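You operate a simulated robot arm through the tools that you are given. There is no shell and no other tool. Be economical: measure what you need, move in short steps, check, and stop when the job is done.

You run a simulated two-armed robot. Do the job below in one go: nothing can be reset, and whatever is moved stays where it is left.

TASK
Fit the green mat and the riffle rack in the blue sluice.
Fine: mat first, rack on top, then close both latches.
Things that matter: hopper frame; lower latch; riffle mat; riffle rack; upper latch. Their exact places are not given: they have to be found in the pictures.

Only the result counts: the job must be done as asked and must still hold three seconds after the hand-in. Knocking over, shifting, dropping, spilling or breaking anything else fails it.

THE ROBOT
Two 7-joint arms with fingered hands on one trunk, on a base that drives. Base frame: it is fixed to the floor where the robot stands at the start and does not move with it; the origin is under the middle of the robot, x ahead of it, y to its left, z up; the surface under the hand at the start is at about z = 723. Readings come in mm, degrees, newtons and seconds.
The left shoulder is at the start at [68, 174, 1015], the right one opposite. With the tool pointing down near the work surface each hand reaches from about 340 to 760 mm from the robot's upright axis, wherever it stands, measured 20 degrees to its own side. Places, roughly: hopper frame [800, 600, 800]; lower latch [700, 1100, 900]; riffle mat (36x18x6 cm) [500, 200, 700]; upper latch [700, 900, 900]. Payload 3.8 kg a hand.
Tool frame (each hand has its own): the origin (TCP) lies between the finger pads and is the grasp point; the fingertips stand 26 mm ahead of it; z points along the fingers, y is the line along which they close. The gripper opens to 132 mm. The gripper's body begins 73 mm behind the TCP. The gripper is a hand of 3 fingers: y runs from the thumb to the fingers, the wrist lies at [0, 0, -224] in the tool frame, and closing takes about 1.5 s.
Orientation is that of the tool frame in the base frame, as a unit quaternion [x, y, z, w]. With the fingers straight down and closing along the base's y, the tool's x points along the base's -x, its y along +y and its z along -z.

THE INTERFACE
- The arms move only by the tool arm_command. It takes "left_moves", "right_moves" or both (then of equal length, played together; a hand with none holds still); each is a list that holds one entry, the list of rows, each a list of 7 numbers: the turn, a rotation vector about the base's x, y, z in units of 8 degrees (1.0 is 8 degrees), then the shift along the base's x, y, z in units of 25 mm (1.0 is 25 mm), then the closure in counts, from 0 (fully open) to 255 (shut). In form: [[[ax, ay, az, tx, ty, tz, grip], ...]]. A call has 1 to 12 rows; each row shifts and turns the commanded pose from where the row before left it. A call with a number of a shift or a turn outside -1 to 1 is refused whole. A row lasts 0.2 s, in which the tool goes at most 50 mm and 8.6 degrees; a call with a longer step from one row to the next is refused whole, and so is a gripper value outside its range. Where a pose cannot be reached the arm comes as near as it can. A force on the tool above 40 N (or 10 N above the force at the start of the call, whichever is more), or a blocked arm, ends the call early, and 0.2 s more pass. Each finger travels about 108 mm/s and halts on what it meets, pressing with about 26 N; the grip force reading is that of the motor and also rises with nothing between the fingers. The clock runs only during rows and for 0.2 s after the last one: add rows that do not move to give the fingers time. The reply holds the time, the measured pose of the TCP, the force on the tool along the base axes, the opening and the grip force, in the units named above and with some noise, with the torque about the TCP (base axes, N m) and any sound that the robot's microphone picked up, and new pictures: "views" is both (left out), scene, wrist or none (wrist: the cameras of the hands that moved).
- Cameras (640 x 400 px; columns grow to the right, rows downward): "scene" is now at [162.9, 45.4, 921.3]; the picture's right is [0.58, -0.82, 0.00], its down [-0.06, -0.05, -1.00] and it looks along [0.81, 0.58, -0.08] (base axes); focal length 214 px, centre (320, 200). "left" rides on the left gripper at [-62, 3, -92] in its tool frame; the picture's right is [-0.05, -1.00, 0.00], its down [0.83, -0.04, -0.55] and it looks along [0.55, -0.03, 0.83] (tool axes); focal length 230 px, centre (320, 200). "right" rides on the right gripper at [62, 3, -92] in its tool frame; the picture's right is [-0.05, 1.00, 0.00], its down [-0.83, -0.04, -0.56] and it looks along [-0.55, -0.03, 0.83] (tool axes); focal length 230 px, centre (320, 200).
- move_column(by): slides the trunk up (or, below 0, down) by that many mm; the arms and the scene camera ride with it, the base frame stays. It gives what a move gives, with no picture.
- base_move(legs): drives the robot by 1 to 6 legs, each [ahead, left, turn to the left] in mm, mm and degrees, along the robot's own axes; the way and the turn of a leg run together, so that a leg with both is an arc; at most 1500 mm and 180 degrees a leg. The arms and the cameras ride along, it lands a little off, and it stops where it bumps. It gives what a move gives, and a new picture of the scene camera.
- preshape(shape, hand): the hand has 3 fingers and takes this shape, open, in about a second: jaw (thumb against the fingers, like two jaws); tri (thumb and two fingers); tip (a fingertip pinch); poke (one finger out to press); point (the index stretched); flat (the hand flat); cup (the hand cupped); fist (a fist). The gripper value then closes the fingers along that shape, each until it touches; the sizes above hold for jaw. It gives what a move gives, with no picture.
- head_to(pan, tilt): turns the head with the scene camera to pan (to the left, within 60 degrees either way) and tilt (down, from -29 to 69), counted from straight ahead of the robot. It gives what a move gives, and a new picture of the scene camera.
- measure_at(camera, pixels): for up to 12 pixels [column, row] of the newest picture of that camera ("zoom" is the newest enlarged one), the place [x, y, z] in the base frame of the surface seen there, good to about 2 mm, but the place of the scene camera against the robot may be out by one fixed shift of up to 12 mm in any direction. The clock stands still meanwhile.
- inspect(camera, box): a new picture of the part [left, top, right, bottom] of that camera's present view, enlarged. The clock stands still meanwhile.
- sign_off(): hands the job in; it is judged then, once.

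Work in short steps. Measure before you move; look again where a grasp or a placing could have gone wrong, and mend it. You have 80 turns and 260 pictures in all, those below and enlarged ones among them. Open the grippers and draw the arms clear of the work before you hand the job in, unless the task says otherwise; then end with one line.

The tools are called after "Call:" as a command line: name --argument value ..., lists and objects as JSON in quotes. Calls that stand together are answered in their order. arm_command: Moves the arms, as the interface text tells. Its arguments: {"type":"object","properties":{"left_moves":{"type":"array"},"right_moves":{"type":"array"},"views":{"type":"string","enum":["both","scene","wrist","none"]}},"required":[]} The other tools are called the same way: move_column (by) slides the trunk up or down; preshape (shape, hand) gives the hand a shape; base_move (legs) drives the base; head_to (pan, tilt) turns the head that bears the scene camera; measure_at (camera, pixels) gives the place of the surface under pixels of a picture; inspect (camera, box) takes an enlarged picture of a part of a camera's view; sign_off () hands the job in.

At the start:

```text
time: 0.0
left_tool_pos: [344.8, 371.4, 996.8]
left_tool_rot: [-0.001, 1.0, 0.0, 0.0]
left_wrist_force: [-1.0, -0.7, -0.7]
left_ft_torque: [-0.03, -0.01, 0.0]
left_gripper_width: 131.7
left_grasp_force: 0.1
left_shape: jaw
right_tool_pos: [433.3, 70.6, 986.7]
right_tool_rot: [0.0, 1.0, 0.0, -0.001]
right_wrist_force: [0.9, -0.2, -1.0]
right_ft_torque: [0.0, -0.02, 0.0]
right_gripper_width: 131.7
right_grasp_force: 0.1
right_shape: jaw
trunk travel left (down, up): [-325.0, 157.0]
robot x, y, heading: [2.7, -3.4, -0.3]
head pan, tilt: [35.3, 4.5]
```

scene: 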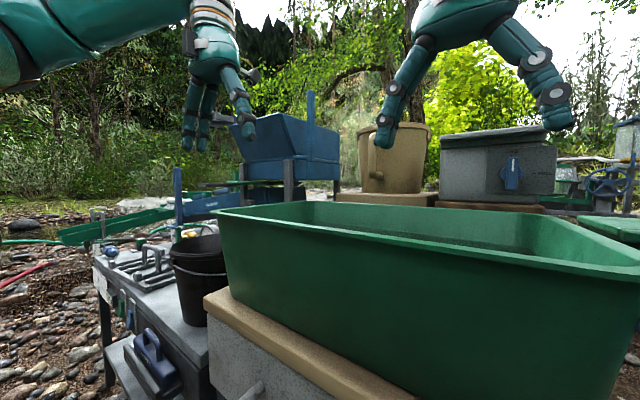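
right: 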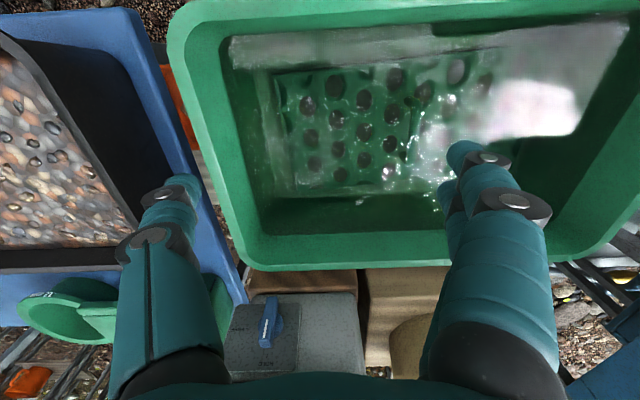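
left: 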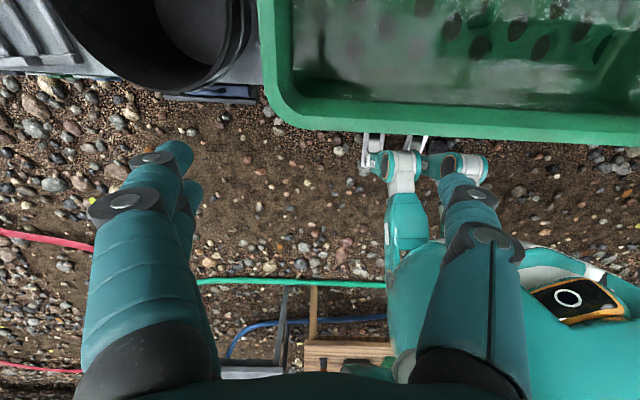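

The right wrist view shows a perforated green mat in the water tub; the scene shows a bench with a rack at (150,270) and blue parts beyond. I look around with the head first.

Call:
head_to --pan 58 --tilt 20

Call:
inspect --camera "right" --box '[160, 0, 640, 280]'

Call:
measure_at --camera "right" --pixels '[[285, 80], [290, 190], [400, 185], [500, 50], [340, 140], [245, 240], [550, 250], [200, 30]]'

```text
time: 0.9
left_tool_pos: [346.2, 372.1, 996.2]
left_tool_rot: [0.001, 1.0, 0.0, 0.0]
left_wrist_force: [-0.6, 0.2, 0.7]
left_ft_torque: [0.01, -0.03, 0.0]
left_gripper_width: 132.3
left_grasp_force: 0.0
left_shape: jaw
right_tool_pos: [434.5, 70.5, 986.8]
right_tool_rot: [0.001, 1.0, 0.0, 0.0]
right_wrist_force: [0.7, 0.4, 0.8]
right_ft_torque: [-0.01, 0.0, -0.05]
right_gripper_width: 131.9
right_grasp_force: 0.0
right_shape: jaw
trunk travel left (down, up): [-325.0, 157.0]
robot x, y, heading: [-1.2, 1.1, -0.0]
head pan, tilt: [58.0, 20.0]
```

scene: 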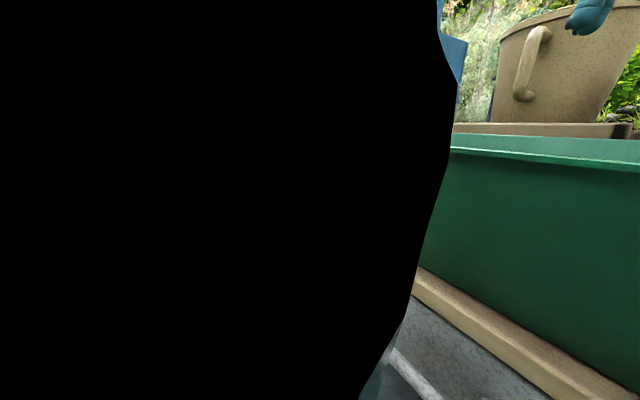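

```text
1.33 times, centred on (400, 140) of right
```

zoom: 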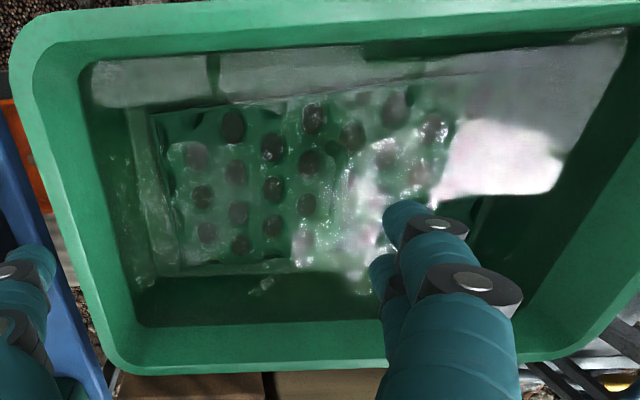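

```text
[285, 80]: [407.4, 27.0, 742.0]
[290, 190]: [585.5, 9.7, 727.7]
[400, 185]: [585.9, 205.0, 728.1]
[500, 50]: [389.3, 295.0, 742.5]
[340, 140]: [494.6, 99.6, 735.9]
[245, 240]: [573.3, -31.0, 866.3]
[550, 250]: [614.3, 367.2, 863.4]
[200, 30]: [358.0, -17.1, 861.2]
```

The left arm blocked that view. I turn the head to look down at the tub and around the rest.

Call:
head_to --pan 20 --tilt 45

Call:
head_to --pan 35 --tilt 15

Call:
head_to --pan -20 --tilt 25

```text
time: 1.9
left_tool_pos: [346.1, 371.5, 996.6]
left_tool_rot: [-0.001, 1.0, 0.0, 0.0]
left_wrist_force: [0.4, -0.2, 0.8]
left_ft_torque: [-0.01, -0.01, -0.05]
left_gripper_width: 131.8
left_grasp_force: 0.0
left_shape: jaw
right_tool_pos: [433.3, 72.2, 986.3]
right_tool_rot: [0.001, 1.0, 0.0, 0.0]
right_wrist_force: [-0.6, 0.1, 0.5]
right_ft_torque: [0.01, -0.02, -0.02]
right_gripper_width: 131.8
right_grasp_force: 0.1
right_shape: jaw
trunk travel left (down, up): [-325.0, 157.0]
robot x, y, heading: [0.0, 2.2, -0.3]
head pan, tilt: [20.0, 45.0]
```

scene: 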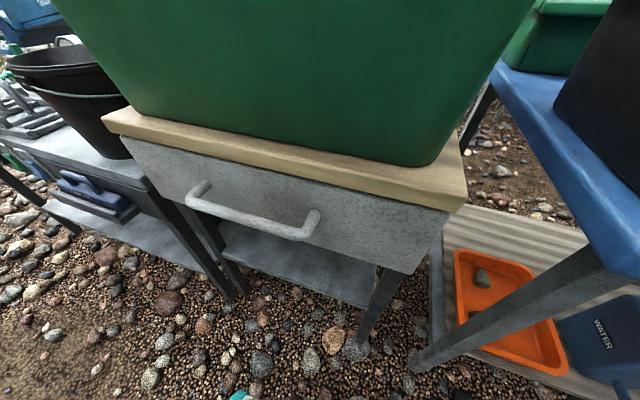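

```text
time: 2.9
left_tool_pos: [345.1, 371.4, 996.4]
left_tool_rot: [0.0, 1.0, 0.0, 0.0]
left_wrist_force: [0.3, -0.2, -0.1]
left_ft_torque: [0.03, -0.01, -0.02]
left_gripper_width: 132.2
left_grasp_force: 0.1
left_shape: jaw
right_tool_pos: [432.7, 70.6, 985.8]
right_tool_rot: [0.0, 1.0, 0.0, -0.001]
right_wrist_force: [-0.3, -0.1, 0.3]
right_ft_torque: [-0.01, 0.04, 0.0]
right_gripper_width: 132.0
right_grasp_force: 0.0
right_shape: jaw
trunk travel left (down, up): [-325.0, 157.0]
robot x, y, heading: [1.0, -2.2, 0.4]
head pan, tilt: [35.0, 15.0]
```

scene: 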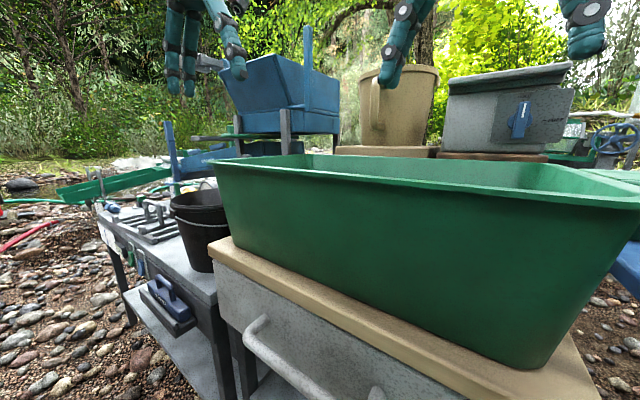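

```text
time: 4.1
left_tool_pos: [345.1, 371.7, 996.2]
left_tool_rot: [-0.001, 1.0, 0.0, 0.0]
left_wrist_force: [0.5, 0.3, 0.2]
left_ft_torque: [0.01, 0.0, 0.01]
left_gripper_width: 132.2
left_grasp_force: 0.1
left_shape: jaw
right_tool_pos: [433.5, 71.6, 986.7]
right_tool_rot: [0.0, 1.0, 0.0, 0.0]
right_wrist_force: [-0.6, 1.0, -0.2]
right_ft_torque: [-0.02, 0.01, 0.01]
right_gripper_width: 131.8
right_grasp_force: 0.1
right_shape: jaw
trunk travel left (down, up): [-325.0, 157.0]
robot x, y, heading: [-0.5, -2.9, -0.0]
head pan, tilt: [-20.0, 25.0]
```

scene: 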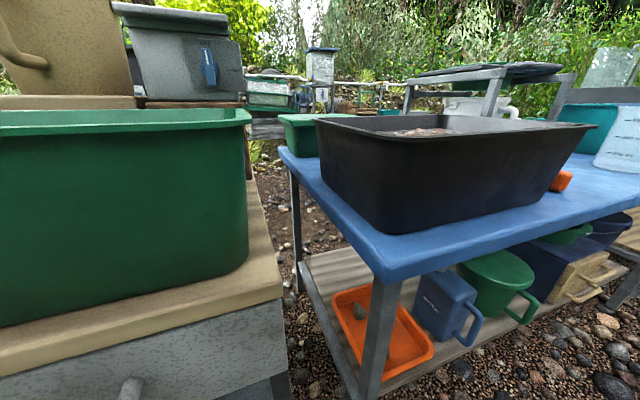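

I raise the trunk to see over the tub, then look left.

Call:
move_column --by 150

Call:
head_to --pan 40 --tilt 25

Call:
inspect --camera "scene" --box '[0, 0, 400, 250]'

```text
time: 5.8
left_tool_pos: [346.0, 371.6, 1145.3]
left_tool_rot: [-0.001, 1.0, -0.001, -0.001]
left_wrist_force: [0.2, -0.4, 0.5]
left_ft_torque: [0.02, -0.01, -0.01]
left_gripper_width: 131.7
left_grasp_force: 0.0
left_shape: jaw
right_tool_pos: [435.1, 70.1, 1135.6]
right_tool_rot: [0.0, 1.0, -0.001, -0.002]
right_wrist_force: [0.6, -0.2, 0.4]
right_ft_torque: [-0.01, 0.02, 0.01]
right_gripper_width: 131.8
right_grasp_force: 0.0
right_shape: jaw
trunk travel left (down, up): [-475.0, 7.0]
robot x, y, heading: [-1.6, 1.3, -0.2]
head pan, tilt: [-20.0, 25.0]
```

```text
time: 7.1
left_tool_pos: [346.0, 372.0, 1146.0]
left_tool_rot: [-0.001, 1.0, 0.0, 0.0]
left_wrist_force: [1.0, 0.4, 0.1]
left_ft_torque: [0.01, 0.02, 0.03]
left_gripper_width: 131.8
left_grasp_force: 0.2
left_shape: jaw
right_tool_pos: [434.6, 70.9, 1136.1]
right_tool_rot: [0.0, 1.0, 0.0, 0.0]
right_wrist_force: [0.2, 0.0, -0.4]
right_ft_torque: [0.03, 0.0, 0.01]
right_gripper_width: 131.9
right_grasp_force: 0.1
right_shape: jaw
trunk travel left (down, up): [-475.0, 7.0]
robot x, y, heading: [3.5, 0.2, -0.0]
head pan, tilt: [40.0, 25.0]
```

scene: 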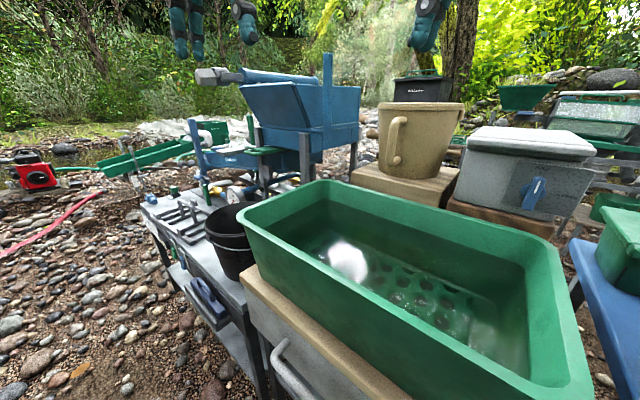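

```text
1.60 times, centred on (200, 125) of scene
```

zoom: 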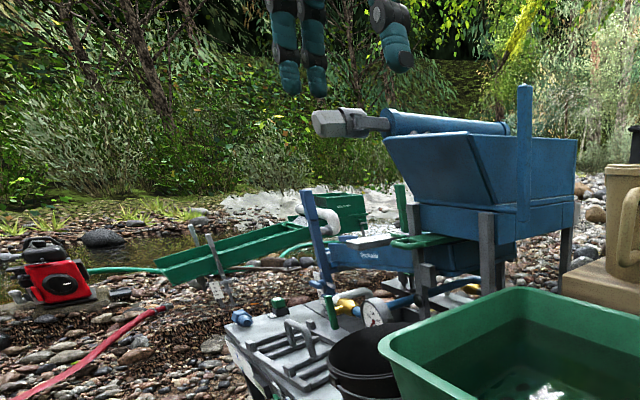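

The blue sluice lies beyond the bench, below the hopper. I zoom in and measure.

Call:
inspect --camera "scene" --box '[120, 100, 376, 260]'

Call:
measure_at --camera "scene" --pixels '[[193, 122], [225, 160], [265, 158], [180, 220], [162, 225], [205, 235], [303, 150], [325, 60], [240, 88], [150, 200], [270, 185], [240, 215]]'

```text
2.50 times, centred on (248, 180) of scene
```

zoom: 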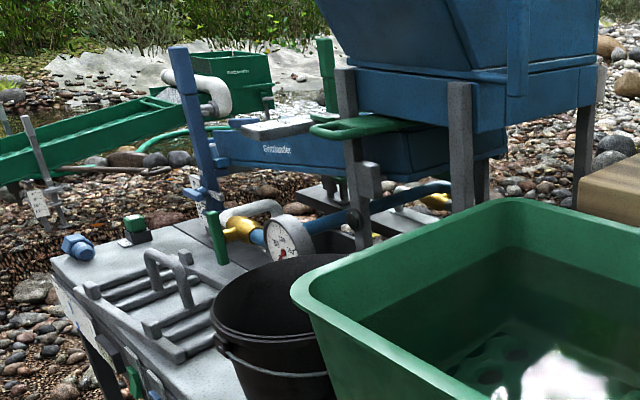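

```text
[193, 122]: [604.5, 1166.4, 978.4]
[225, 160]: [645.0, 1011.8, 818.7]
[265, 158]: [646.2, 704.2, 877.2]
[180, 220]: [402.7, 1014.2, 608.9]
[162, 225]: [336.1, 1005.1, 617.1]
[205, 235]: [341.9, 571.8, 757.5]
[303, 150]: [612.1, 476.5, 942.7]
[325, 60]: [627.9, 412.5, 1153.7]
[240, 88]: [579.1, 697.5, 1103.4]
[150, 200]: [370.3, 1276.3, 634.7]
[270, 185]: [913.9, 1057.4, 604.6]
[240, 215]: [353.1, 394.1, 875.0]
```

I check the near edges of bench and floor obstacles before driving left for a survey.

Call:
measure_at --camera "scene" --pixels '[[275, 350], [150, 235], [165, 280], [240, 310], [215, 300], [250, 275], [310, 398], [70, 290], [60, 200], [90, 365], [40, 175]]'

Call:
head_to --pan 60 --tilt 45

```text
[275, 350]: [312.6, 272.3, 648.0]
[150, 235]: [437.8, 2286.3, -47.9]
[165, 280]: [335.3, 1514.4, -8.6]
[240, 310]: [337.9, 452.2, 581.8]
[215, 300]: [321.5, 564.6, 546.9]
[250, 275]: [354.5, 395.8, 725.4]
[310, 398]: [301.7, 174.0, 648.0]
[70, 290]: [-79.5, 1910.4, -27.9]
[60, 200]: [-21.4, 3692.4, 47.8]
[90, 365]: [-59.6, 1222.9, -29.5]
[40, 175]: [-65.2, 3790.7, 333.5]
```

```text
time: 8.0
left_tool_pos: [345.2, 371.3, 1146.2]
left_tool_rot: [-0.001, 1.0, 0.0, 0.0]
left_wrist_force: [-0.4, 0.0, 0.4]
left_ft_torque: [-0.02, 0.0, -0.01]
left_gripper_width: 131.9
left_grasp_force: 0.1
left_shape: jaw
right_tool_pos: [434.0, 70.3, 1135.3]
right_tool_rot: [-0.001, 1.0, 0.002, 0.0]
right_wrist_force: [-0.6, 1.5, 0.4]
right_ft_torque: [0.0, 0.0, -0.02]
right_gripper_width: 132.1
right_grasp_force: 0.0
right_shape: jaw
trunk travel left (down, up): [-475.0, 7.0]
robot x, y, heading: [-0.9, -4.0, 0.1]
head pan, tilt: [60.0, 45.0]
```

scene: 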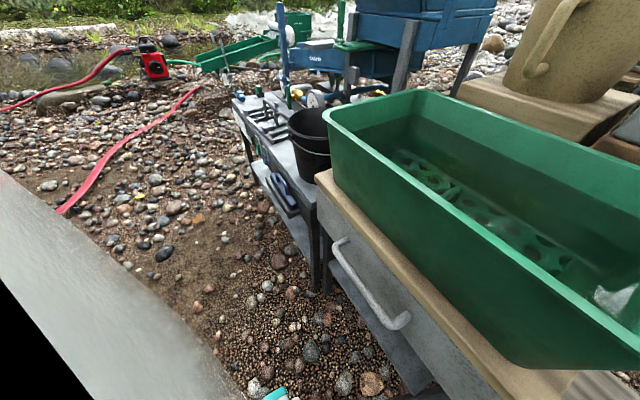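

The way to the left is open (bench edge x≈335, same as the tub table). I drive 800 mm left to survey the sluice.

Call:
base_move --legs '[[0, 800, 0]]'

Call:
head_to --pan 10 --tilt 35

```text
time: 15.3
left_tool_pos: [345.1, 1163.8, 1145.7]
left_tool_rot: [0.0, 1.0, 0.0, 0.0]
left_wrist_force: [0.7, 0.0, 0.3]
left_ft_torque: [0.01, -0.01, -0.01]
left_gripper_width: 132.3
left_grasp_force: 0.0
left_shape: jaw
right_tool_pos: [434.5, 862.1, 1135.7]
right_tool_rot: [0.001, 1.0, 0.0, -0.001]
right_wrist_force: [0.5, -0.6, -0.6]
right_ft_torque: [-0.01, -0.01, -0.01]
right_gripper_width: 131.9
right_grasp_force: 0.1
right_shape: jaw
trunk travel left (down, up): [-475.0, 7.0]
robot x, y, heading: [-4.5, 789.7, -0.1]
head pan, tilt: [60.0, 45.0]
```

scene: 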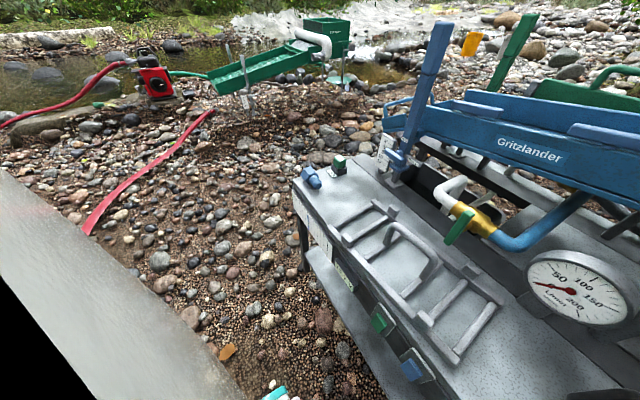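

```text
time: 16.5
left_tool_pos: [344.6, 1164.3, 1145.8]
left_tool_rot: [-0.001, 1.0, 0.0, 0.001]
left_wrist_force: [-0.4, 0.0, 0.5]
left_ft_torque: [0.02, 0.01, 0.02]
left_gripper_width: 132.1
left_grasp_force: 0.1
left_shape: jaw
right_tool_pos: [434.2, 864.8, 1136.8]
right_tool_rot: [0.0, 1.0, -0.001, 0.0]
right_wrist_force: [-0.9, -0.5, -0.6]
right_ft_torque: [0.02, -0.02, -0.01]
right_gripper_width: 131.9
right_grasp_force: 0.0
right_shape: jaw
trunk travel left (down, up): [-475.0, 7.0]
robot x, y, heading: [-2.5, 797.8, -0.2]
head pan, tilt: [10.0, 35.0]
```

scene: 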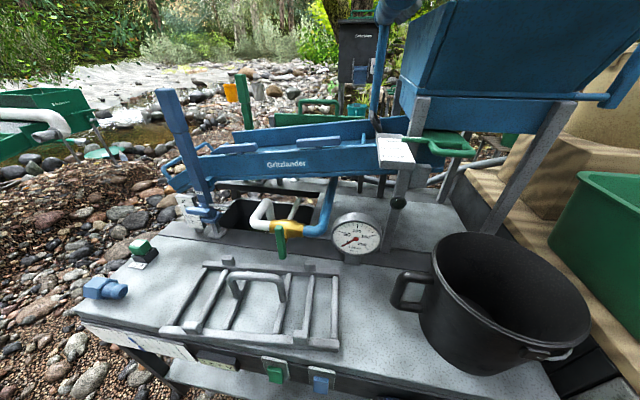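

Now the rack (250,300) and the sluice (280,155) are clear. I zoom both.

Call:
inspect --camera "scene" --box '[140, 70, 460, 270]'

Call:
inspect --camera "left" --box '[0, 0, 640, 400]'

Call:
inspect --camera "right" --box '[0, 0, 640, 400]'

Call:
measure_at --camera "scene" --pixels '[[160, 330], [210, 265], [338, 345], [338, 275], [240, 283], [280, 278], [275, 325], [200, 225], [185, 100], [235, 150], [360, 145], [350, 120]]'

```text
2.00 times, centred on (300, 170) of scene
```

zoom: 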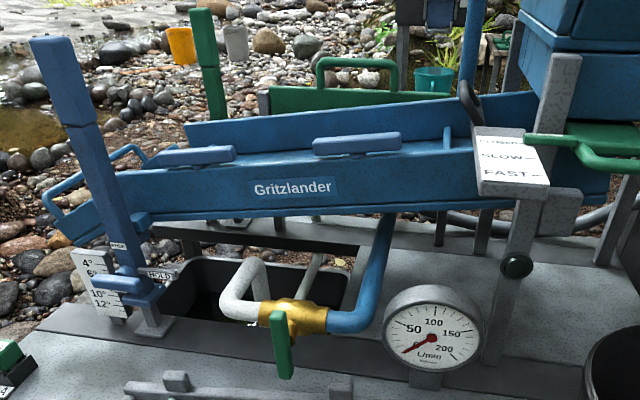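

```text
1.00 times, centred on (320, 200) of left (not enlarged: the box is as wide or as high as the picture)
```

zoom: 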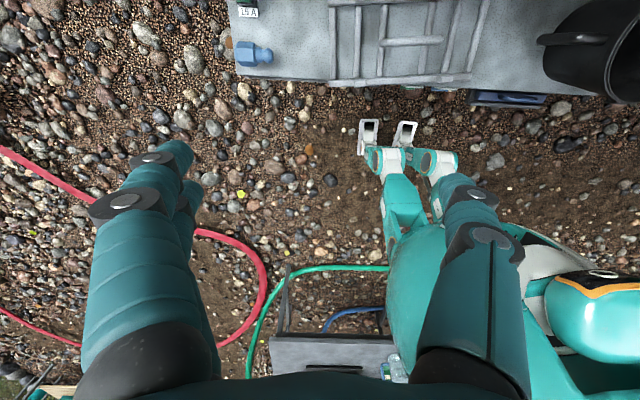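

```text
1.00 times, centred on (320, 200) of right (not enlarged: the box is as wide or as high as the picture)
```

zoom: 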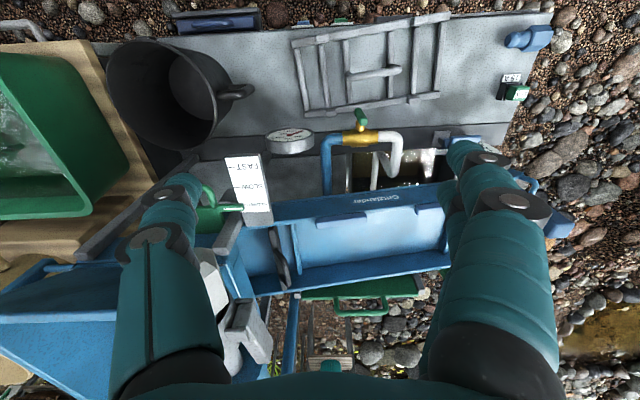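

```text
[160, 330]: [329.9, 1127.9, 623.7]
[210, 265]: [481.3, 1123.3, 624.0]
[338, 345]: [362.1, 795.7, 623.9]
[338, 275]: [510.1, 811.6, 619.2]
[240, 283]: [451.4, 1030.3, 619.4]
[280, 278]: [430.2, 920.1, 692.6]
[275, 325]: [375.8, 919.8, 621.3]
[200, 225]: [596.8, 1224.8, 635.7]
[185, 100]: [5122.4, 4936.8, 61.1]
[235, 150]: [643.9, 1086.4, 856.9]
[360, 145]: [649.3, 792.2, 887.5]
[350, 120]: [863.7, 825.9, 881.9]
```

I zoom on the sluice interior from the right wrist camera and measure walls and latches there.

Call:
inspect --camera "right" --box '[200, 160, 520, 360]'

Call:
measure_at --camera "right" --pixels '[[345, 221], [400, 215], [345, 245], [300, 245], [345, 275], [400, 265], [440, 230], [440, 265], [265, 262], [300, 285], [420, 196], [285, 225]]'

Call:
inspect --camera "scene" --box '[220, 90, 400, 202]'

```text
2.00 times, centred on (360, 260) of right
```

zoom: 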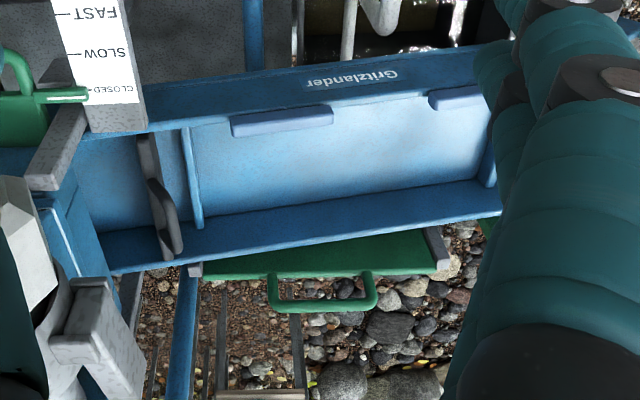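

```text
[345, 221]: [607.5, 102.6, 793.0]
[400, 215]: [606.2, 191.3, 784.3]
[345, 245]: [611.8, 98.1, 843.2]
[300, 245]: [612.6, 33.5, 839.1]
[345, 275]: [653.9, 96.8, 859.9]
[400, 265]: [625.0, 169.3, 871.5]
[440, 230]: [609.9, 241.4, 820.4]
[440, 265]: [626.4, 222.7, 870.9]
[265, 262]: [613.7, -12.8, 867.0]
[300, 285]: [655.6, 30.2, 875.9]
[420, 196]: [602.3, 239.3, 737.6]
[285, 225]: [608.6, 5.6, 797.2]
```

```text
3.56 times, centred on (310, 146) of scene
```

zoom: 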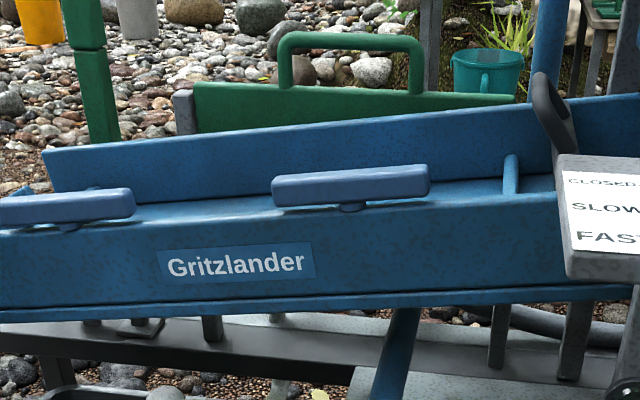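

The wrist measuring used the old picture; I take fresh wrist pictures with the hand moved back slightly for a better view.

Call:
arm_command --right_moves '[[[0, 0, 0, 0, 0, 0, 0], [0, 0, 0, 0, 0, 0, 0]]]' --views "wrist"

Call:
measure_at --camera "right" --pixels '[[322, 222], [360, 219], [340, 219], [295, 250], [340, 240], [400, 235], [440, 200], [425, 212], [440, 253], [310, 270], [300, 220], [285, 245]]'

Call:
measure_at --camera "scene" --pixels '[[300, 147], [335, 142], [318, 148], [225, 150], [255, 145], [240, 152], [318, 162], [363, 140], [325, 128], [250, 135], [285, 150], [270, 146]]'

```text
time: 17.1
left_tool_pos: [345.3, 1166.0, 1146.6]
left_tool_rot: [0.0, 1.0, 0.001, 0.0]
left_wrist_force: [1.0, -0.5, 0.7]
left_ft_torque: [-0.03, 0.02, 0.02]
left_gripper_width: 132.2
left_grasp_force: 0.0
left_shape: jaw
right_tool_pos: [434.1, 863.5, 1137.5]
right_tool_rot: [0.001, 1.0, 0.0, 0.0]
right_wrist_force: [0.5, 0.1, -0.5]
right_ft_torque: [0.0, 0.01, 0.02]
right_gripper_width: 131.9
right_grasp_force: 0.1
right_shape: jaw
trunk travel left (down, up): [-475.0, 7.0]
robot x, y, heading: [-0.6, 791.0, 0.2]
head pan, tilt: [10.0, 35.0]
```

right: 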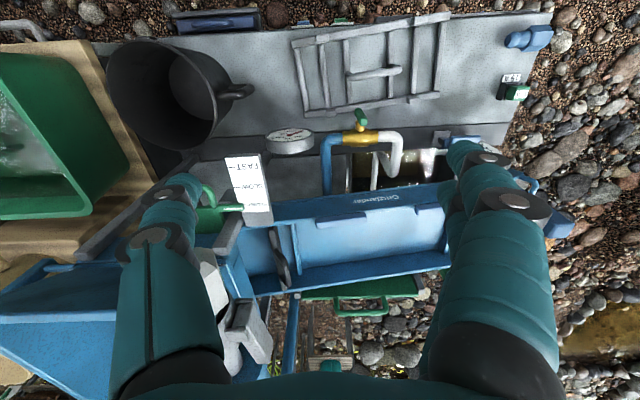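

```text
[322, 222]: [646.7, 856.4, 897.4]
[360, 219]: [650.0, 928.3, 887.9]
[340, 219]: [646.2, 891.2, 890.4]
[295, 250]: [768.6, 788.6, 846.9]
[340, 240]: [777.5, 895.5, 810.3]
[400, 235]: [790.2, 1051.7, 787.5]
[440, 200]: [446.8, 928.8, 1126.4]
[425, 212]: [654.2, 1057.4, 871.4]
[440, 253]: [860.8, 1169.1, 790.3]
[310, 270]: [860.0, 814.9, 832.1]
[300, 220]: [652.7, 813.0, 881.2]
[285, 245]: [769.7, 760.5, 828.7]
```

```text
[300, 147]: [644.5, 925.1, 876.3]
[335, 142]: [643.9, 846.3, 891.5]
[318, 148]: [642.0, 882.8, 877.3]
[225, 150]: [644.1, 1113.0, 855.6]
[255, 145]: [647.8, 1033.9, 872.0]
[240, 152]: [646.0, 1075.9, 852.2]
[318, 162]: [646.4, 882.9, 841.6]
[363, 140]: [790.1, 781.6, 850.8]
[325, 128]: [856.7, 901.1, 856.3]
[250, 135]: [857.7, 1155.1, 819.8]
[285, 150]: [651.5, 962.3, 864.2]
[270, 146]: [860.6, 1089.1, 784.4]
```

Sluice floor slopes down with +y (~8.4°), inner walls at x≈655 and ≈858. I zoom on the rack and take measurements.

Call:
inspect --camera "right" --box '[270, 0, 480, 131]'

Call:
inspect --camera "scene" --box '[130, 240, 370, 390]'

Call:
measure_at --camera "right" --pixels '[[294, 44], [449, 17], [306, 114], [438, 97], [349, 78], [400, 69], [372, 73], [322, 80], [349, 100], [390, 50], [415, 90], [375, 48]]'

Call:
measure_at --camera "scene" --pixels '[[165, 330], [335, 345], [207, 265], [335, 272], [237, 290], [280, 295], [262, 275], [180, 330], [300, 345], [306, 305], [228, 262], [312, 266]]'

```text
3.05 times, centred on (375, 66) of right
```

zoom: 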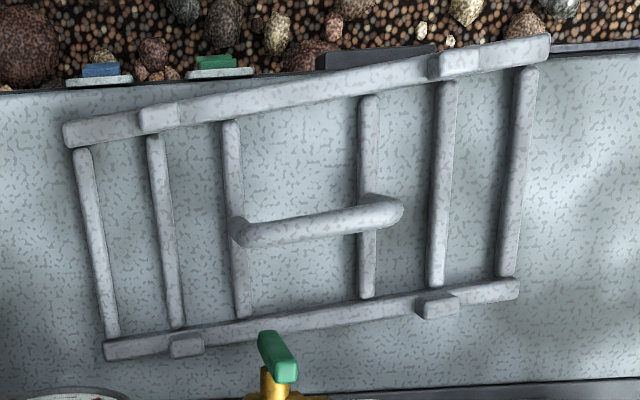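

```text
2.67 times, centred on (250, 315) of scene
```

zoom: 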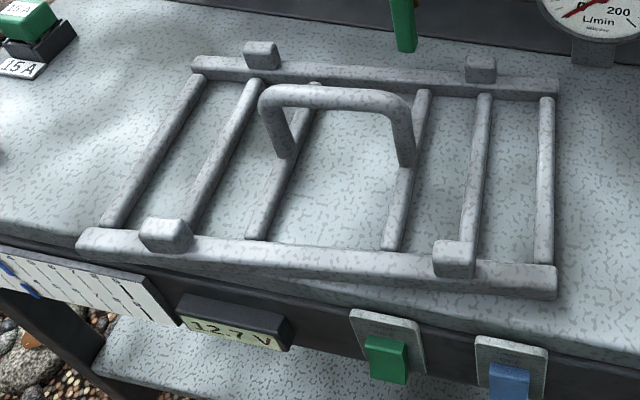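

```text
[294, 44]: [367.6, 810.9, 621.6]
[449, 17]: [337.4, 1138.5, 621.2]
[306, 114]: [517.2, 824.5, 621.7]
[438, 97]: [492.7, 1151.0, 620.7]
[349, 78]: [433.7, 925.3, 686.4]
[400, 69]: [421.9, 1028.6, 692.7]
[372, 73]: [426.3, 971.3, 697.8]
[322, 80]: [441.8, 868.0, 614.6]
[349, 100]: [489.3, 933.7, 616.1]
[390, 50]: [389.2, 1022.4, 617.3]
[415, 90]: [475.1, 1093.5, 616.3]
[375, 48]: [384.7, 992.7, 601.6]
```

```text
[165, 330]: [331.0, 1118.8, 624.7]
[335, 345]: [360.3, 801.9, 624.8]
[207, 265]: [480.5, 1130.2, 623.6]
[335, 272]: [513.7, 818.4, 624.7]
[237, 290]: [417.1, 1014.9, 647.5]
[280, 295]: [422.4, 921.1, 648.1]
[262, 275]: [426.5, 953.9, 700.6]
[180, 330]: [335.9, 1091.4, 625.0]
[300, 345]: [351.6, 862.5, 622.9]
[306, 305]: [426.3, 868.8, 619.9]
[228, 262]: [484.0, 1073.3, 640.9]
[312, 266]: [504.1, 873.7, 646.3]
```

I have rack pose (5.3° yaw, handle along its length centred near [426,973,697]). Now back to the tub, centring on it, to study the mat.

Call:
base_move --legs '[[0, -640, 0]]'

Call:
head_to --pan 0 --tilt 50

Call:
arm_command --left_moves '[[[0, 0, 0, 0, 0, 0, 0], [0, 0, 0, 0, 0, 0, 0]]]' --right_moves '[[[0, 0, 0, -1, -1, 0, 0], [0, 0, 0, -1, -1, 0, 0]]]' --views "wrist"

```text
time: 23.1
left_tool_pos: [345.6, 526.9, 1147.2]
left_tool_rot: [0.002, 1.0, 0.0, 0.001]
left_wrist_force: [0.5, 0.9, -0.3]
left_ft_torque: [0.03, 0.0, -0.01]
left_gripper_width: 132.0
left_grasp_force: 0.1
left_shape: jaw
right_tool_pos: [432.6, 224.9, 1136.8]
right_tool_rot: [0.002, 1.0, 0.0, 0.0]
right_wrist_force: [0.3, 0.1, 0.0]
right_ft_torque: [0.0, 0.0, -0.01]
right_gripper_width: 131.8
right_grasp_force: 0.0
right_shape: jaw
trunk travel left (down, up): [-475.0, 7.0]
robot x, y, heading: [0.6, 156.6, -0.5]
head pan, tilt: [10.0, 35.0]
```

scene: 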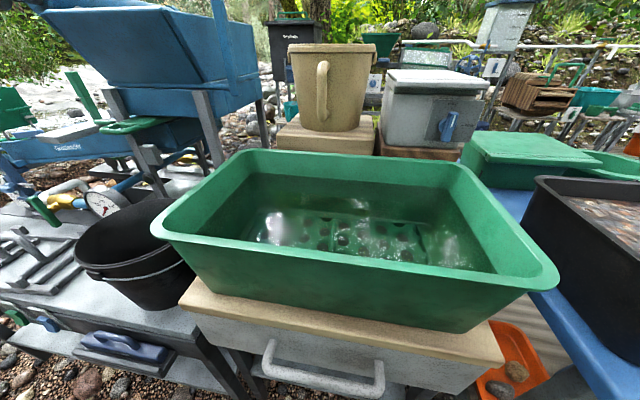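

```text
time: 23.9
left_tool_pos: [345.2, 526.6, 1146.5]
left_tool_rot: [0.002, 1.0, -0.001, 0.0]
left_wrist_force: [0.1, -0.3, 0.1]
left_ft_torque: [-0.03, 0.03, 0.02]
left_gripper_width: 131.9
left_grasp_force: 0.0
left_shape: jaw
right_tool_pos: [431.9, 225.2, 1136.1]
right_tool_rot: [0.003, 1.0, 0.0, 0.0]
right_wrist_force: [1.0, -0.8, -0.1]
right_ft_torque: [-0.01, 0.0, 0.0]
right_gripper_width: 132.1
right_grasp_force: 0.0
right_shape: jaw
trunk travel left (down, up): [-475.0, 7.0]
robot x, y, heading: [-0.6, 156.0, -0.5]
head pan, tilt: [0.0, 50.0]
```

scene: 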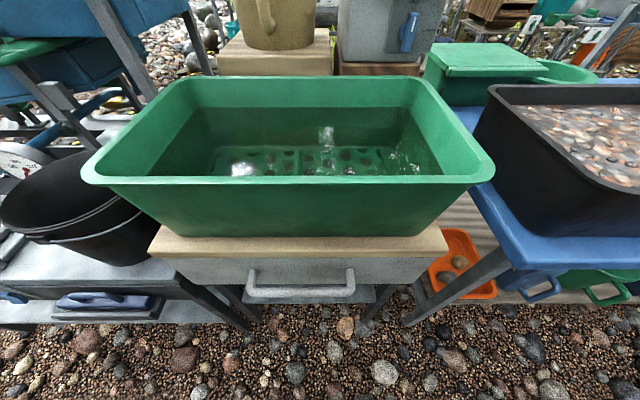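

```text
time: 24.5
left_tool_pos: [344.6, 525.6, 1146.8]
left_tool_rot: [0.002, 1.0, 0.0, 0.0]
left_wrist_force: [0.8, -1.0, -0.5]
left_ft_torque: [0.0, -0.02, -0.04]
left_gripper_width: 131.8
left_grasp_force: 0.1
left_shape: jaw
right_tool_pos: [380.2, 173.8, 1135.0]
right_tool_rot: [0.002, 1.0, 0.0, 0.0]
right_wrist_force: [-0.5, 0.0, -0.1]
right_ft_torque: [0.03, -0.02, -0.01]
right_gripper_width: 132.1
right_grasp_force: 0.1
right_shape: jaw
trunk travel left (down, up): [-475.0, 7.0]
robot x, y, heading: [-0.7, 157.3, -0.4]
head pan, tilt: [0.0, 50.0]
```

right: 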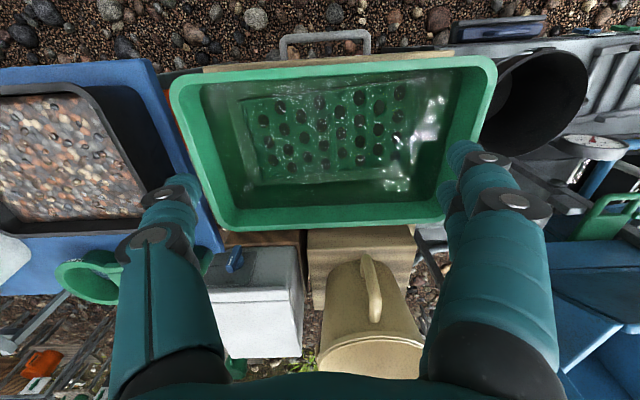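
left: 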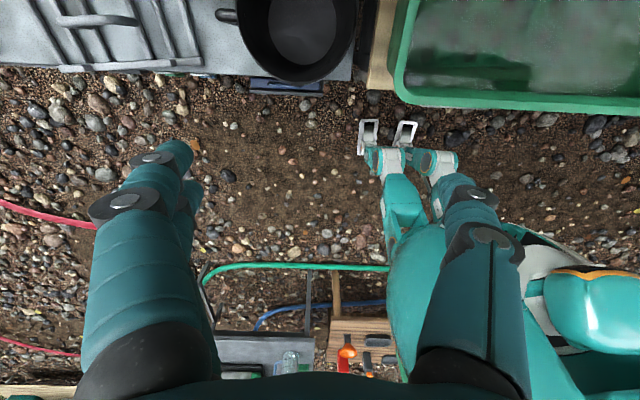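

Call:
inspect --camera "right" --box '[200, 60, 500, 230]'

Call:
inspect --camera "scene" --box '[140, 90, 440, 210]'

Call:
measure_at --camera "right" --pixels '[[245, 105], [258, 180], [270, 175], [330, 120], [400, 100], [400, 160], [330, 168], [420, 130], [300, 185], [225, 140], [430, 105], [330, 90]]'

Call:
measure_at --camera "left" --pixels '[[368, 125], [405, 130], [375, 155], [435, 160], [400, 200], [480, 230]]'

```text
2.13 times, centred on (350, 145) of right
```

zoom: 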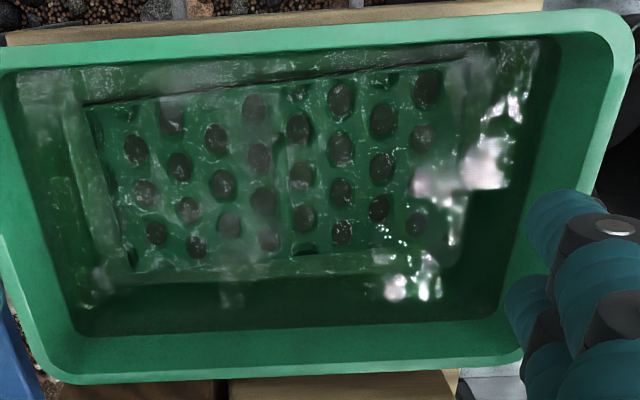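

```text
2.13 times, centred on (290, 150) of scene
```

zoom: 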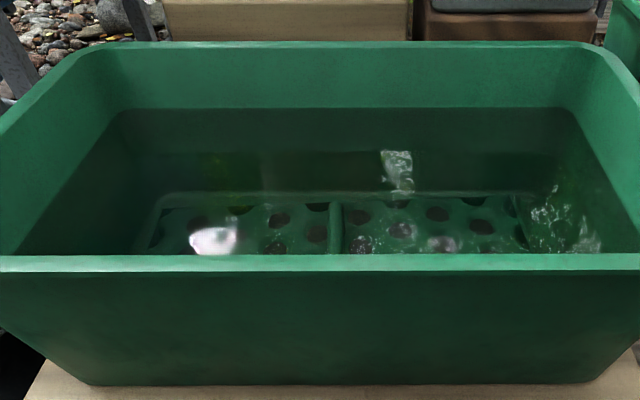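

```text
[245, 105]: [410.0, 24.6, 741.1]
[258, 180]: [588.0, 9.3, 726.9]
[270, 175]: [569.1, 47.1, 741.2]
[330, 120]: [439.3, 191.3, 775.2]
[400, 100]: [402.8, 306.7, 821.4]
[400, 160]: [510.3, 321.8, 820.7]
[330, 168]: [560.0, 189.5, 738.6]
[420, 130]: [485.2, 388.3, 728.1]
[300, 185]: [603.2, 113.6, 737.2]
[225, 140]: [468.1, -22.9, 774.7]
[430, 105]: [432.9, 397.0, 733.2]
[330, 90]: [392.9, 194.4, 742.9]
```

```text
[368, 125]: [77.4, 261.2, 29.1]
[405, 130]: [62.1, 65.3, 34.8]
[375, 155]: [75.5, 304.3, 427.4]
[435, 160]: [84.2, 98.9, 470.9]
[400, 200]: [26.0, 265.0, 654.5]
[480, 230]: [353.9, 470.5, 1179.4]
```

The mat seems to have a raised bar across its middle (scene zoom (335,225); right px (330,120) gives z 775). I lower the right hand for a closer look.

Call:
arm_command --right_moves '[[[0, 0, 0, 0, 0, -1, 0], [0, 0, 0, 0, 0, -1, 0], [0, 0, 0, 0, 0, -1, 0], [0, 0, 0, 0, 0, -1, 0], [0, 0, 0, 0, 0, -1, 0], [0, 0, 0, 0, 0, -1, 0]]]' --views "wrist"

Call:
inspect --camera "right" --box '[180, 20, 500, 220]'

```text
time: 25.9
left_tool_pos: [345.1, 525.0, 1146.4]
left_tool_rot: [0.001, 1.0, 0.0, 0.0]
left_wrist_force: [-0.8, -0.6, 0.1]
left_ft_torque: [-0.03, -0.02, 0.04]
left_gripper_width: 131.8
left_grasp_force: 0.1
left_shape: jaw
right_tool_pos: [382.6, 175.1, 984.1]
right_tool_rot: [0.002, 1.0, -0.001, 0.0]
right_wrist_force: [0.0, 0.2, 0.4]
right_ft_torque: [0.0, 0.03, 0.0]
right_gripper_width: 131.7
right_grasp_force: 0.0
right_shape: jaw
trunk travel left (down, up): [-475.0, 7.0]
robot x, y, heading: [-1.1, 156.9, -0.5]
head pan, tilt: [0.0, 50.0]
```

right: 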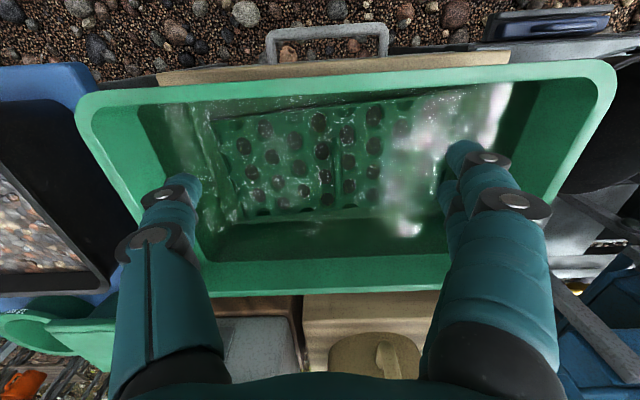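

```text
2.00 times, centred on (340, 120) of right
```

zoom: 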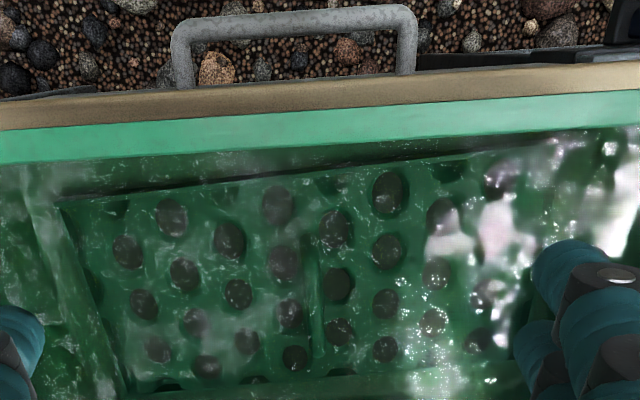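

I measure the centre fin and mat edges along rows in this enlarged view.

Call:
measure_at --camera "zoom" --pixels '[[318, 215], [318, 235], [318, 255], [318, 275], [318, 295], [318, 320], [318, 345], [312, 275], [325, 275], [260, 270], [360, 270], [305, 275]]'

Call:
measure_at --camera "zoom" --pixels '[[65, 205], [120, 380], [90, 300], [450, 165], [520, 250], [300, 185], [250, 375], [330, 373], [105, 290], [540, 300], [300, 150], [60, 350]]'

Call:
inspect --camera "right" --box '[260, 70, 420, 220]'

Call:
inspect --camera "scene" --box '[200, 120, 400, 200]'

```text
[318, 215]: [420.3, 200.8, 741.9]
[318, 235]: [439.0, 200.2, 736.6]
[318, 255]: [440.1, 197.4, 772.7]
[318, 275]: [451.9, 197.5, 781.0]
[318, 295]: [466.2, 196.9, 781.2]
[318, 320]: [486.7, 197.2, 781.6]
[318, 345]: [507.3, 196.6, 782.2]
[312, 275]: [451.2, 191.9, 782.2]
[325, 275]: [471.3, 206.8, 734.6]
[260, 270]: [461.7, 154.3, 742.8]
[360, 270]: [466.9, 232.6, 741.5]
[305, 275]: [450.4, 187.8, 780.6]
```

```text
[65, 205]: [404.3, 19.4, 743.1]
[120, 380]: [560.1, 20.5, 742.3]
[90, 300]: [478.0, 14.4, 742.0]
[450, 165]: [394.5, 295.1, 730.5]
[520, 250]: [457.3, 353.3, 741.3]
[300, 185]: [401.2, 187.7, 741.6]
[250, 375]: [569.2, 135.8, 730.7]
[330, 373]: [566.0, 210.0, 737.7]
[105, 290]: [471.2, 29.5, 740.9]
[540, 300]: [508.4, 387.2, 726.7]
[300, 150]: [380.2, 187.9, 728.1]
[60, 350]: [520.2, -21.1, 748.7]
```

```text
2.67 times, centred on (340, 145) of right
```

zoom: 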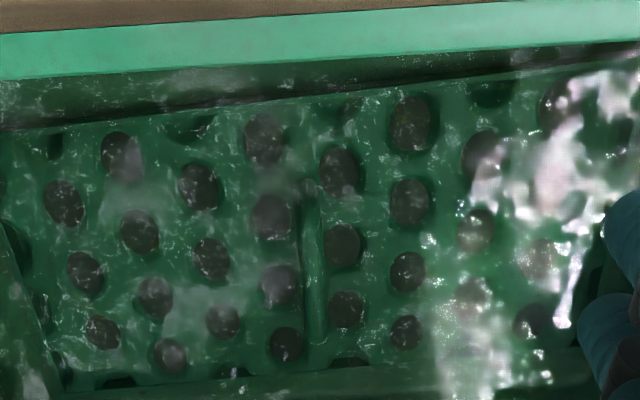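

```text
3.20 times, centred on (300, 160) of scene
```

zoom: 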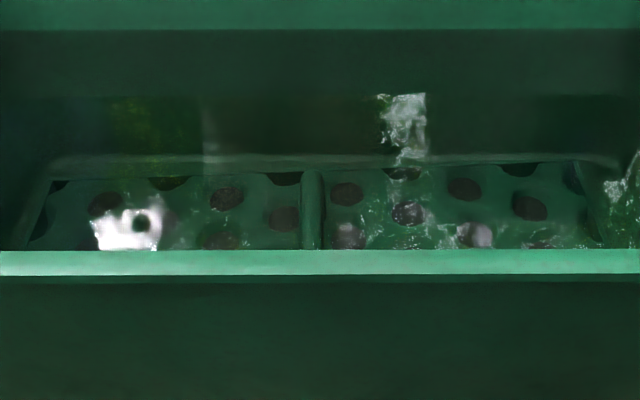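

The mat has a central fin: top z≈782, x≈440–550, y≈187–199, mat top at 742. I position the right hand above it and descend partway.

Call:
arm_command --right_moves '[[[0, 0, 0, 1, 0.18, 0, 0], [0, 0, 0, 1, 0.18, 0, 0], [0, 0, 0, 1, 0.18, 0, 0], [0, 0, 0, 1, 0.18, 0, 0], [0, 0, 0, 0.3, 0, -1, 0], [0, 0, 0, 0, 0, -1, 0], [0, 0, 0, 0, 0, -1, 0], [0, 0, 0, 0, 0, -1, 0], [0, 0, 0, 0, 0, -1, 0]]]' --views "wrist"

Call:
inspect --camera "right" --box '[200, 0, 440, 150]'

```text
time: 27.9
left_tool_pos: [346.1, 526.1, 1145.5]
left_tool_rot: [0.002, 1.0, 0.0, 0.001]
left_wrist_force: [0.1, -0.7, 0.4]
left_ft_torque: [0.0, 0.01, 0.02]
left_gripper_width: 131.9
left_grasp_force: 0.1
left_shape: jaw
right_tool_pos: [490.3, 194.9, 860.8]
right_tool_rot: [0.003, 1.0, 0.0, 0.0]
right_wrist_force: [-0.7, -0.4, 0.8]
right_ft_torque: [0.03, -0.02, 0.01]
right_gripper_width: 131.9
right_grasp_force: 0.1
right_shape: jaw
trunk travel left (down, up): [-475.0, 7.0]
robot x, y, heading: [-0.3, 153.5, -0.4]
head pan, tilt: [0.0, 50.0]
```

right: 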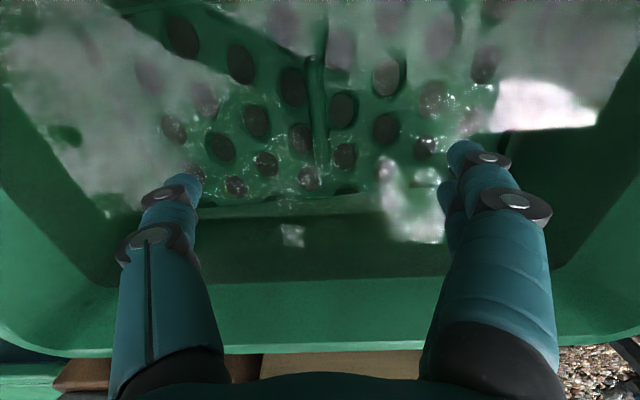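

```text
2.67 times, centred on (320, 75) of right
```

zoom: 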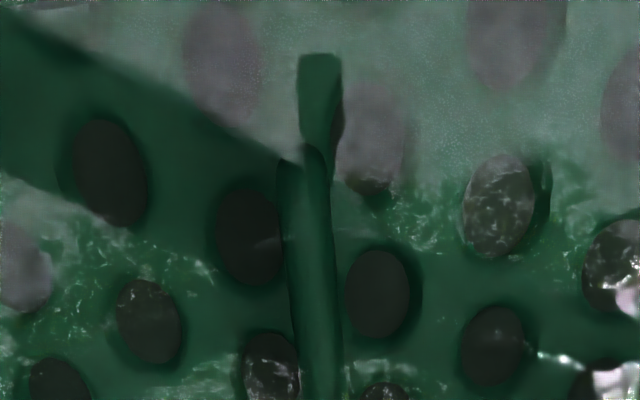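

I measure the handle's ends in this close view to fix its centre.

Call:
measure_at --camera "right" --pixels '[[320, 22], [320, 35], [316, 60], [318, 90], [319, 120], [320, 140], [321, 150], [321, 160], [313, 90], [322, 90], [335, 100], [318, 75]]'

```text
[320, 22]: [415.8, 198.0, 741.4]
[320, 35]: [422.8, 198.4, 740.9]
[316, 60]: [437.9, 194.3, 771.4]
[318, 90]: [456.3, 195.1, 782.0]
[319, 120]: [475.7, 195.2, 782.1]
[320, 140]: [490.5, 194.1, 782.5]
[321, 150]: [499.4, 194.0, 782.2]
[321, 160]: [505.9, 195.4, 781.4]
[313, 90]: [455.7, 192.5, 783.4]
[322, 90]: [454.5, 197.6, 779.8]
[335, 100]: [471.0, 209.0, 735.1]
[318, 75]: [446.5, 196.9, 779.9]
```

Handle bar: y≈195, x≈440–546, top 782. Hand is centred; I descend to TCP z≈773 and close.

Call:
arm_command --right_moves '[[[0, 0, 0, 0, 0, -1, 0], [0, 0, 0, 0.1, 0, -1, 0], [0, 0, 0, 0, 0, -1, 0], [0, 0, 0, 0, 0, -0.5, 0], [0, 0, 0, 0, 0, 0, 0]]]' --views "wrist"

Call:
arm_command --right_moves '[[[0, 0, 0, 0, 0, 0, 255], [0, 0, 0, 0, 0, 0, 255], [0, 0, 0, 0, 0, 0, 255], [0, 0, 0, 0, 0, 0, 255], [0, 0, 0, 0, 0, 0, 255], [0, 0, 0, 0, 0, 0, 255], [0, 0, 0, 0, 0, 0, 255], [0, 0, 0, 0, 0, 0, 255], [0, 0, 0, 0, 0, 0, 255]]]' --views "wrist"

```text
time: 29.1
left_tool_pos: [345.1, 526.2, 1146.9]
left_tool_rot: [0.001, 1.0, 0.0, 0.0]
left_wrist_force: [0.9, 0.6, 0.0]
left_ft_torque: [0.03, 0.01, -0.01]
left_gripper_width: 131.8
left_grasp_force: 0.0
left_shape: jaw
right_tool_pos: [492.2, 194.2, 774.8]
right_tool_rot: [0.002, 1.0, 0.0, -0.001]
right_wrist_force: [0.0, 0.4, 0.0]
right_ft_torque: [0.02, -0.01, 0.01]
right_gripper_width: 132.1
right_grasp_force: 0.1
right_shape: jaw
trunk travel left (down, up): [-475.0, 7.0]
robot x, y, heading: [-2.0, 154.7, -0.5]
head pan, tilt: [0.0, 50.0]
```

right: 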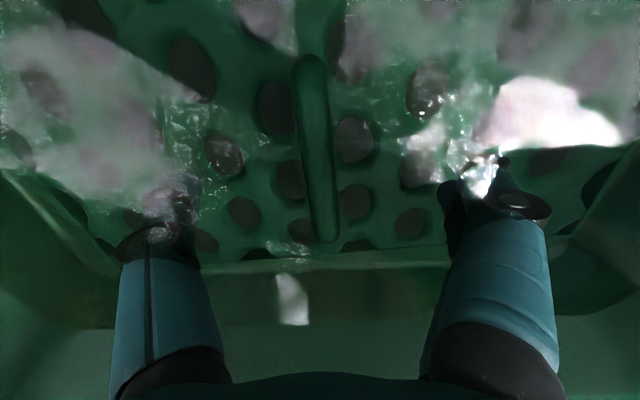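

```text
time: 31.1
left_tool_pos: [345.8, 526.6, 1146.1]
left_tool_rot: [0.001, 1.0, 0.0, 0.0]
left_wrist_force: [0.1, -0.2, -0.6]
left_ft_torque: [-0.03, 0.03, -0.03]
left_gripper_width: 131.8
left_grasp_force: 0.2
left_shape: jaw
right_tool_pos: [492.7, 193.8, 773.4]
right_tool_rot: [0.003, 1.0, 0.0, 0.0]
right_wrist_force: [-1.1, -0.6, -0.5]
right_ft_torque: [0.0, 0.01, 0.01]
right_gripper_width: 0.0
right_grasp_force: 26.2
right_shape: jaw
trunk travel left (down, up): [-475.0, 7.0]
robot x, y, heading: [-1.8, 157.4, -0.4]
head pan, tilt: [0.0, 50.0]
```

right: 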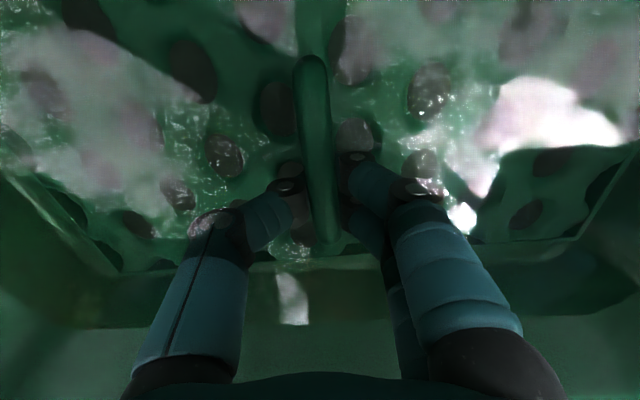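

Opening reads 0: the fingertips likely met beneath the arched bar. I lift slightly to see whether the mat follows.

Call:
arm_command --right_moves '[[[0, 0, 0, 0, 0, 0.4, 255], [0, 0, 0, 0, 0, 0.4, 255], [0, 0, 0, 0, 0, 0.4, 255], [0, 0, 0, 0, 0, 0.4, 255]]]' --views "wrist"

Call:
measure_at --camera "right" --pixels '[[312, 90], [315, 140], [318, 200], [320, 240], [250, 150], [390, 150], [150, 100], [480, 90]]'

```text
time: 32.1
left_tool_pos: [345.8, 526.2, 1145.4]
left_tool_rot: [0.003, 1.0, 0.0, -0.001]
left_wrist_force: [0.0, 0.2, 0.5]
left_ft_torque: [-0.01, 0.0, 0.02]
left_gripper_width: 131.7
left_grasp_force: 0.1
left_shape: jaw
right_tool_pos: [492.3, 194.6, 814.4]
right_tool_rot: [0.003, 1.0, 0.0, 0.0]
right_wrist_force: [0.3, -1.2, -3.3]
right_ft_torque: [0.01, -0.04, -0.01]
right_gripper_width: 0.2
right_grasp_force: 25.4
right_shape: jaw
trunk travel left (down, up): [-475.0, 7.0]
robot x, y, heading: [-2.9, 155.5, -0.2]
head pan, tilt: [0.0, 50.0]
```

right: 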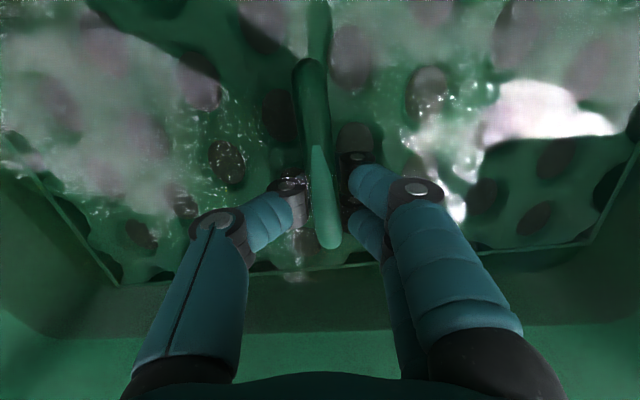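

```text
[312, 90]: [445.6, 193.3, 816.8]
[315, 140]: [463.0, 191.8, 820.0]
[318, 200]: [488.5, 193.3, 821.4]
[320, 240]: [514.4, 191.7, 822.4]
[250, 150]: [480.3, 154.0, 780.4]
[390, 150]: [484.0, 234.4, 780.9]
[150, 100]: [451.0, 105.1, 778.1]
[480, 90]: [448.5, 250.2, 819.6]
```

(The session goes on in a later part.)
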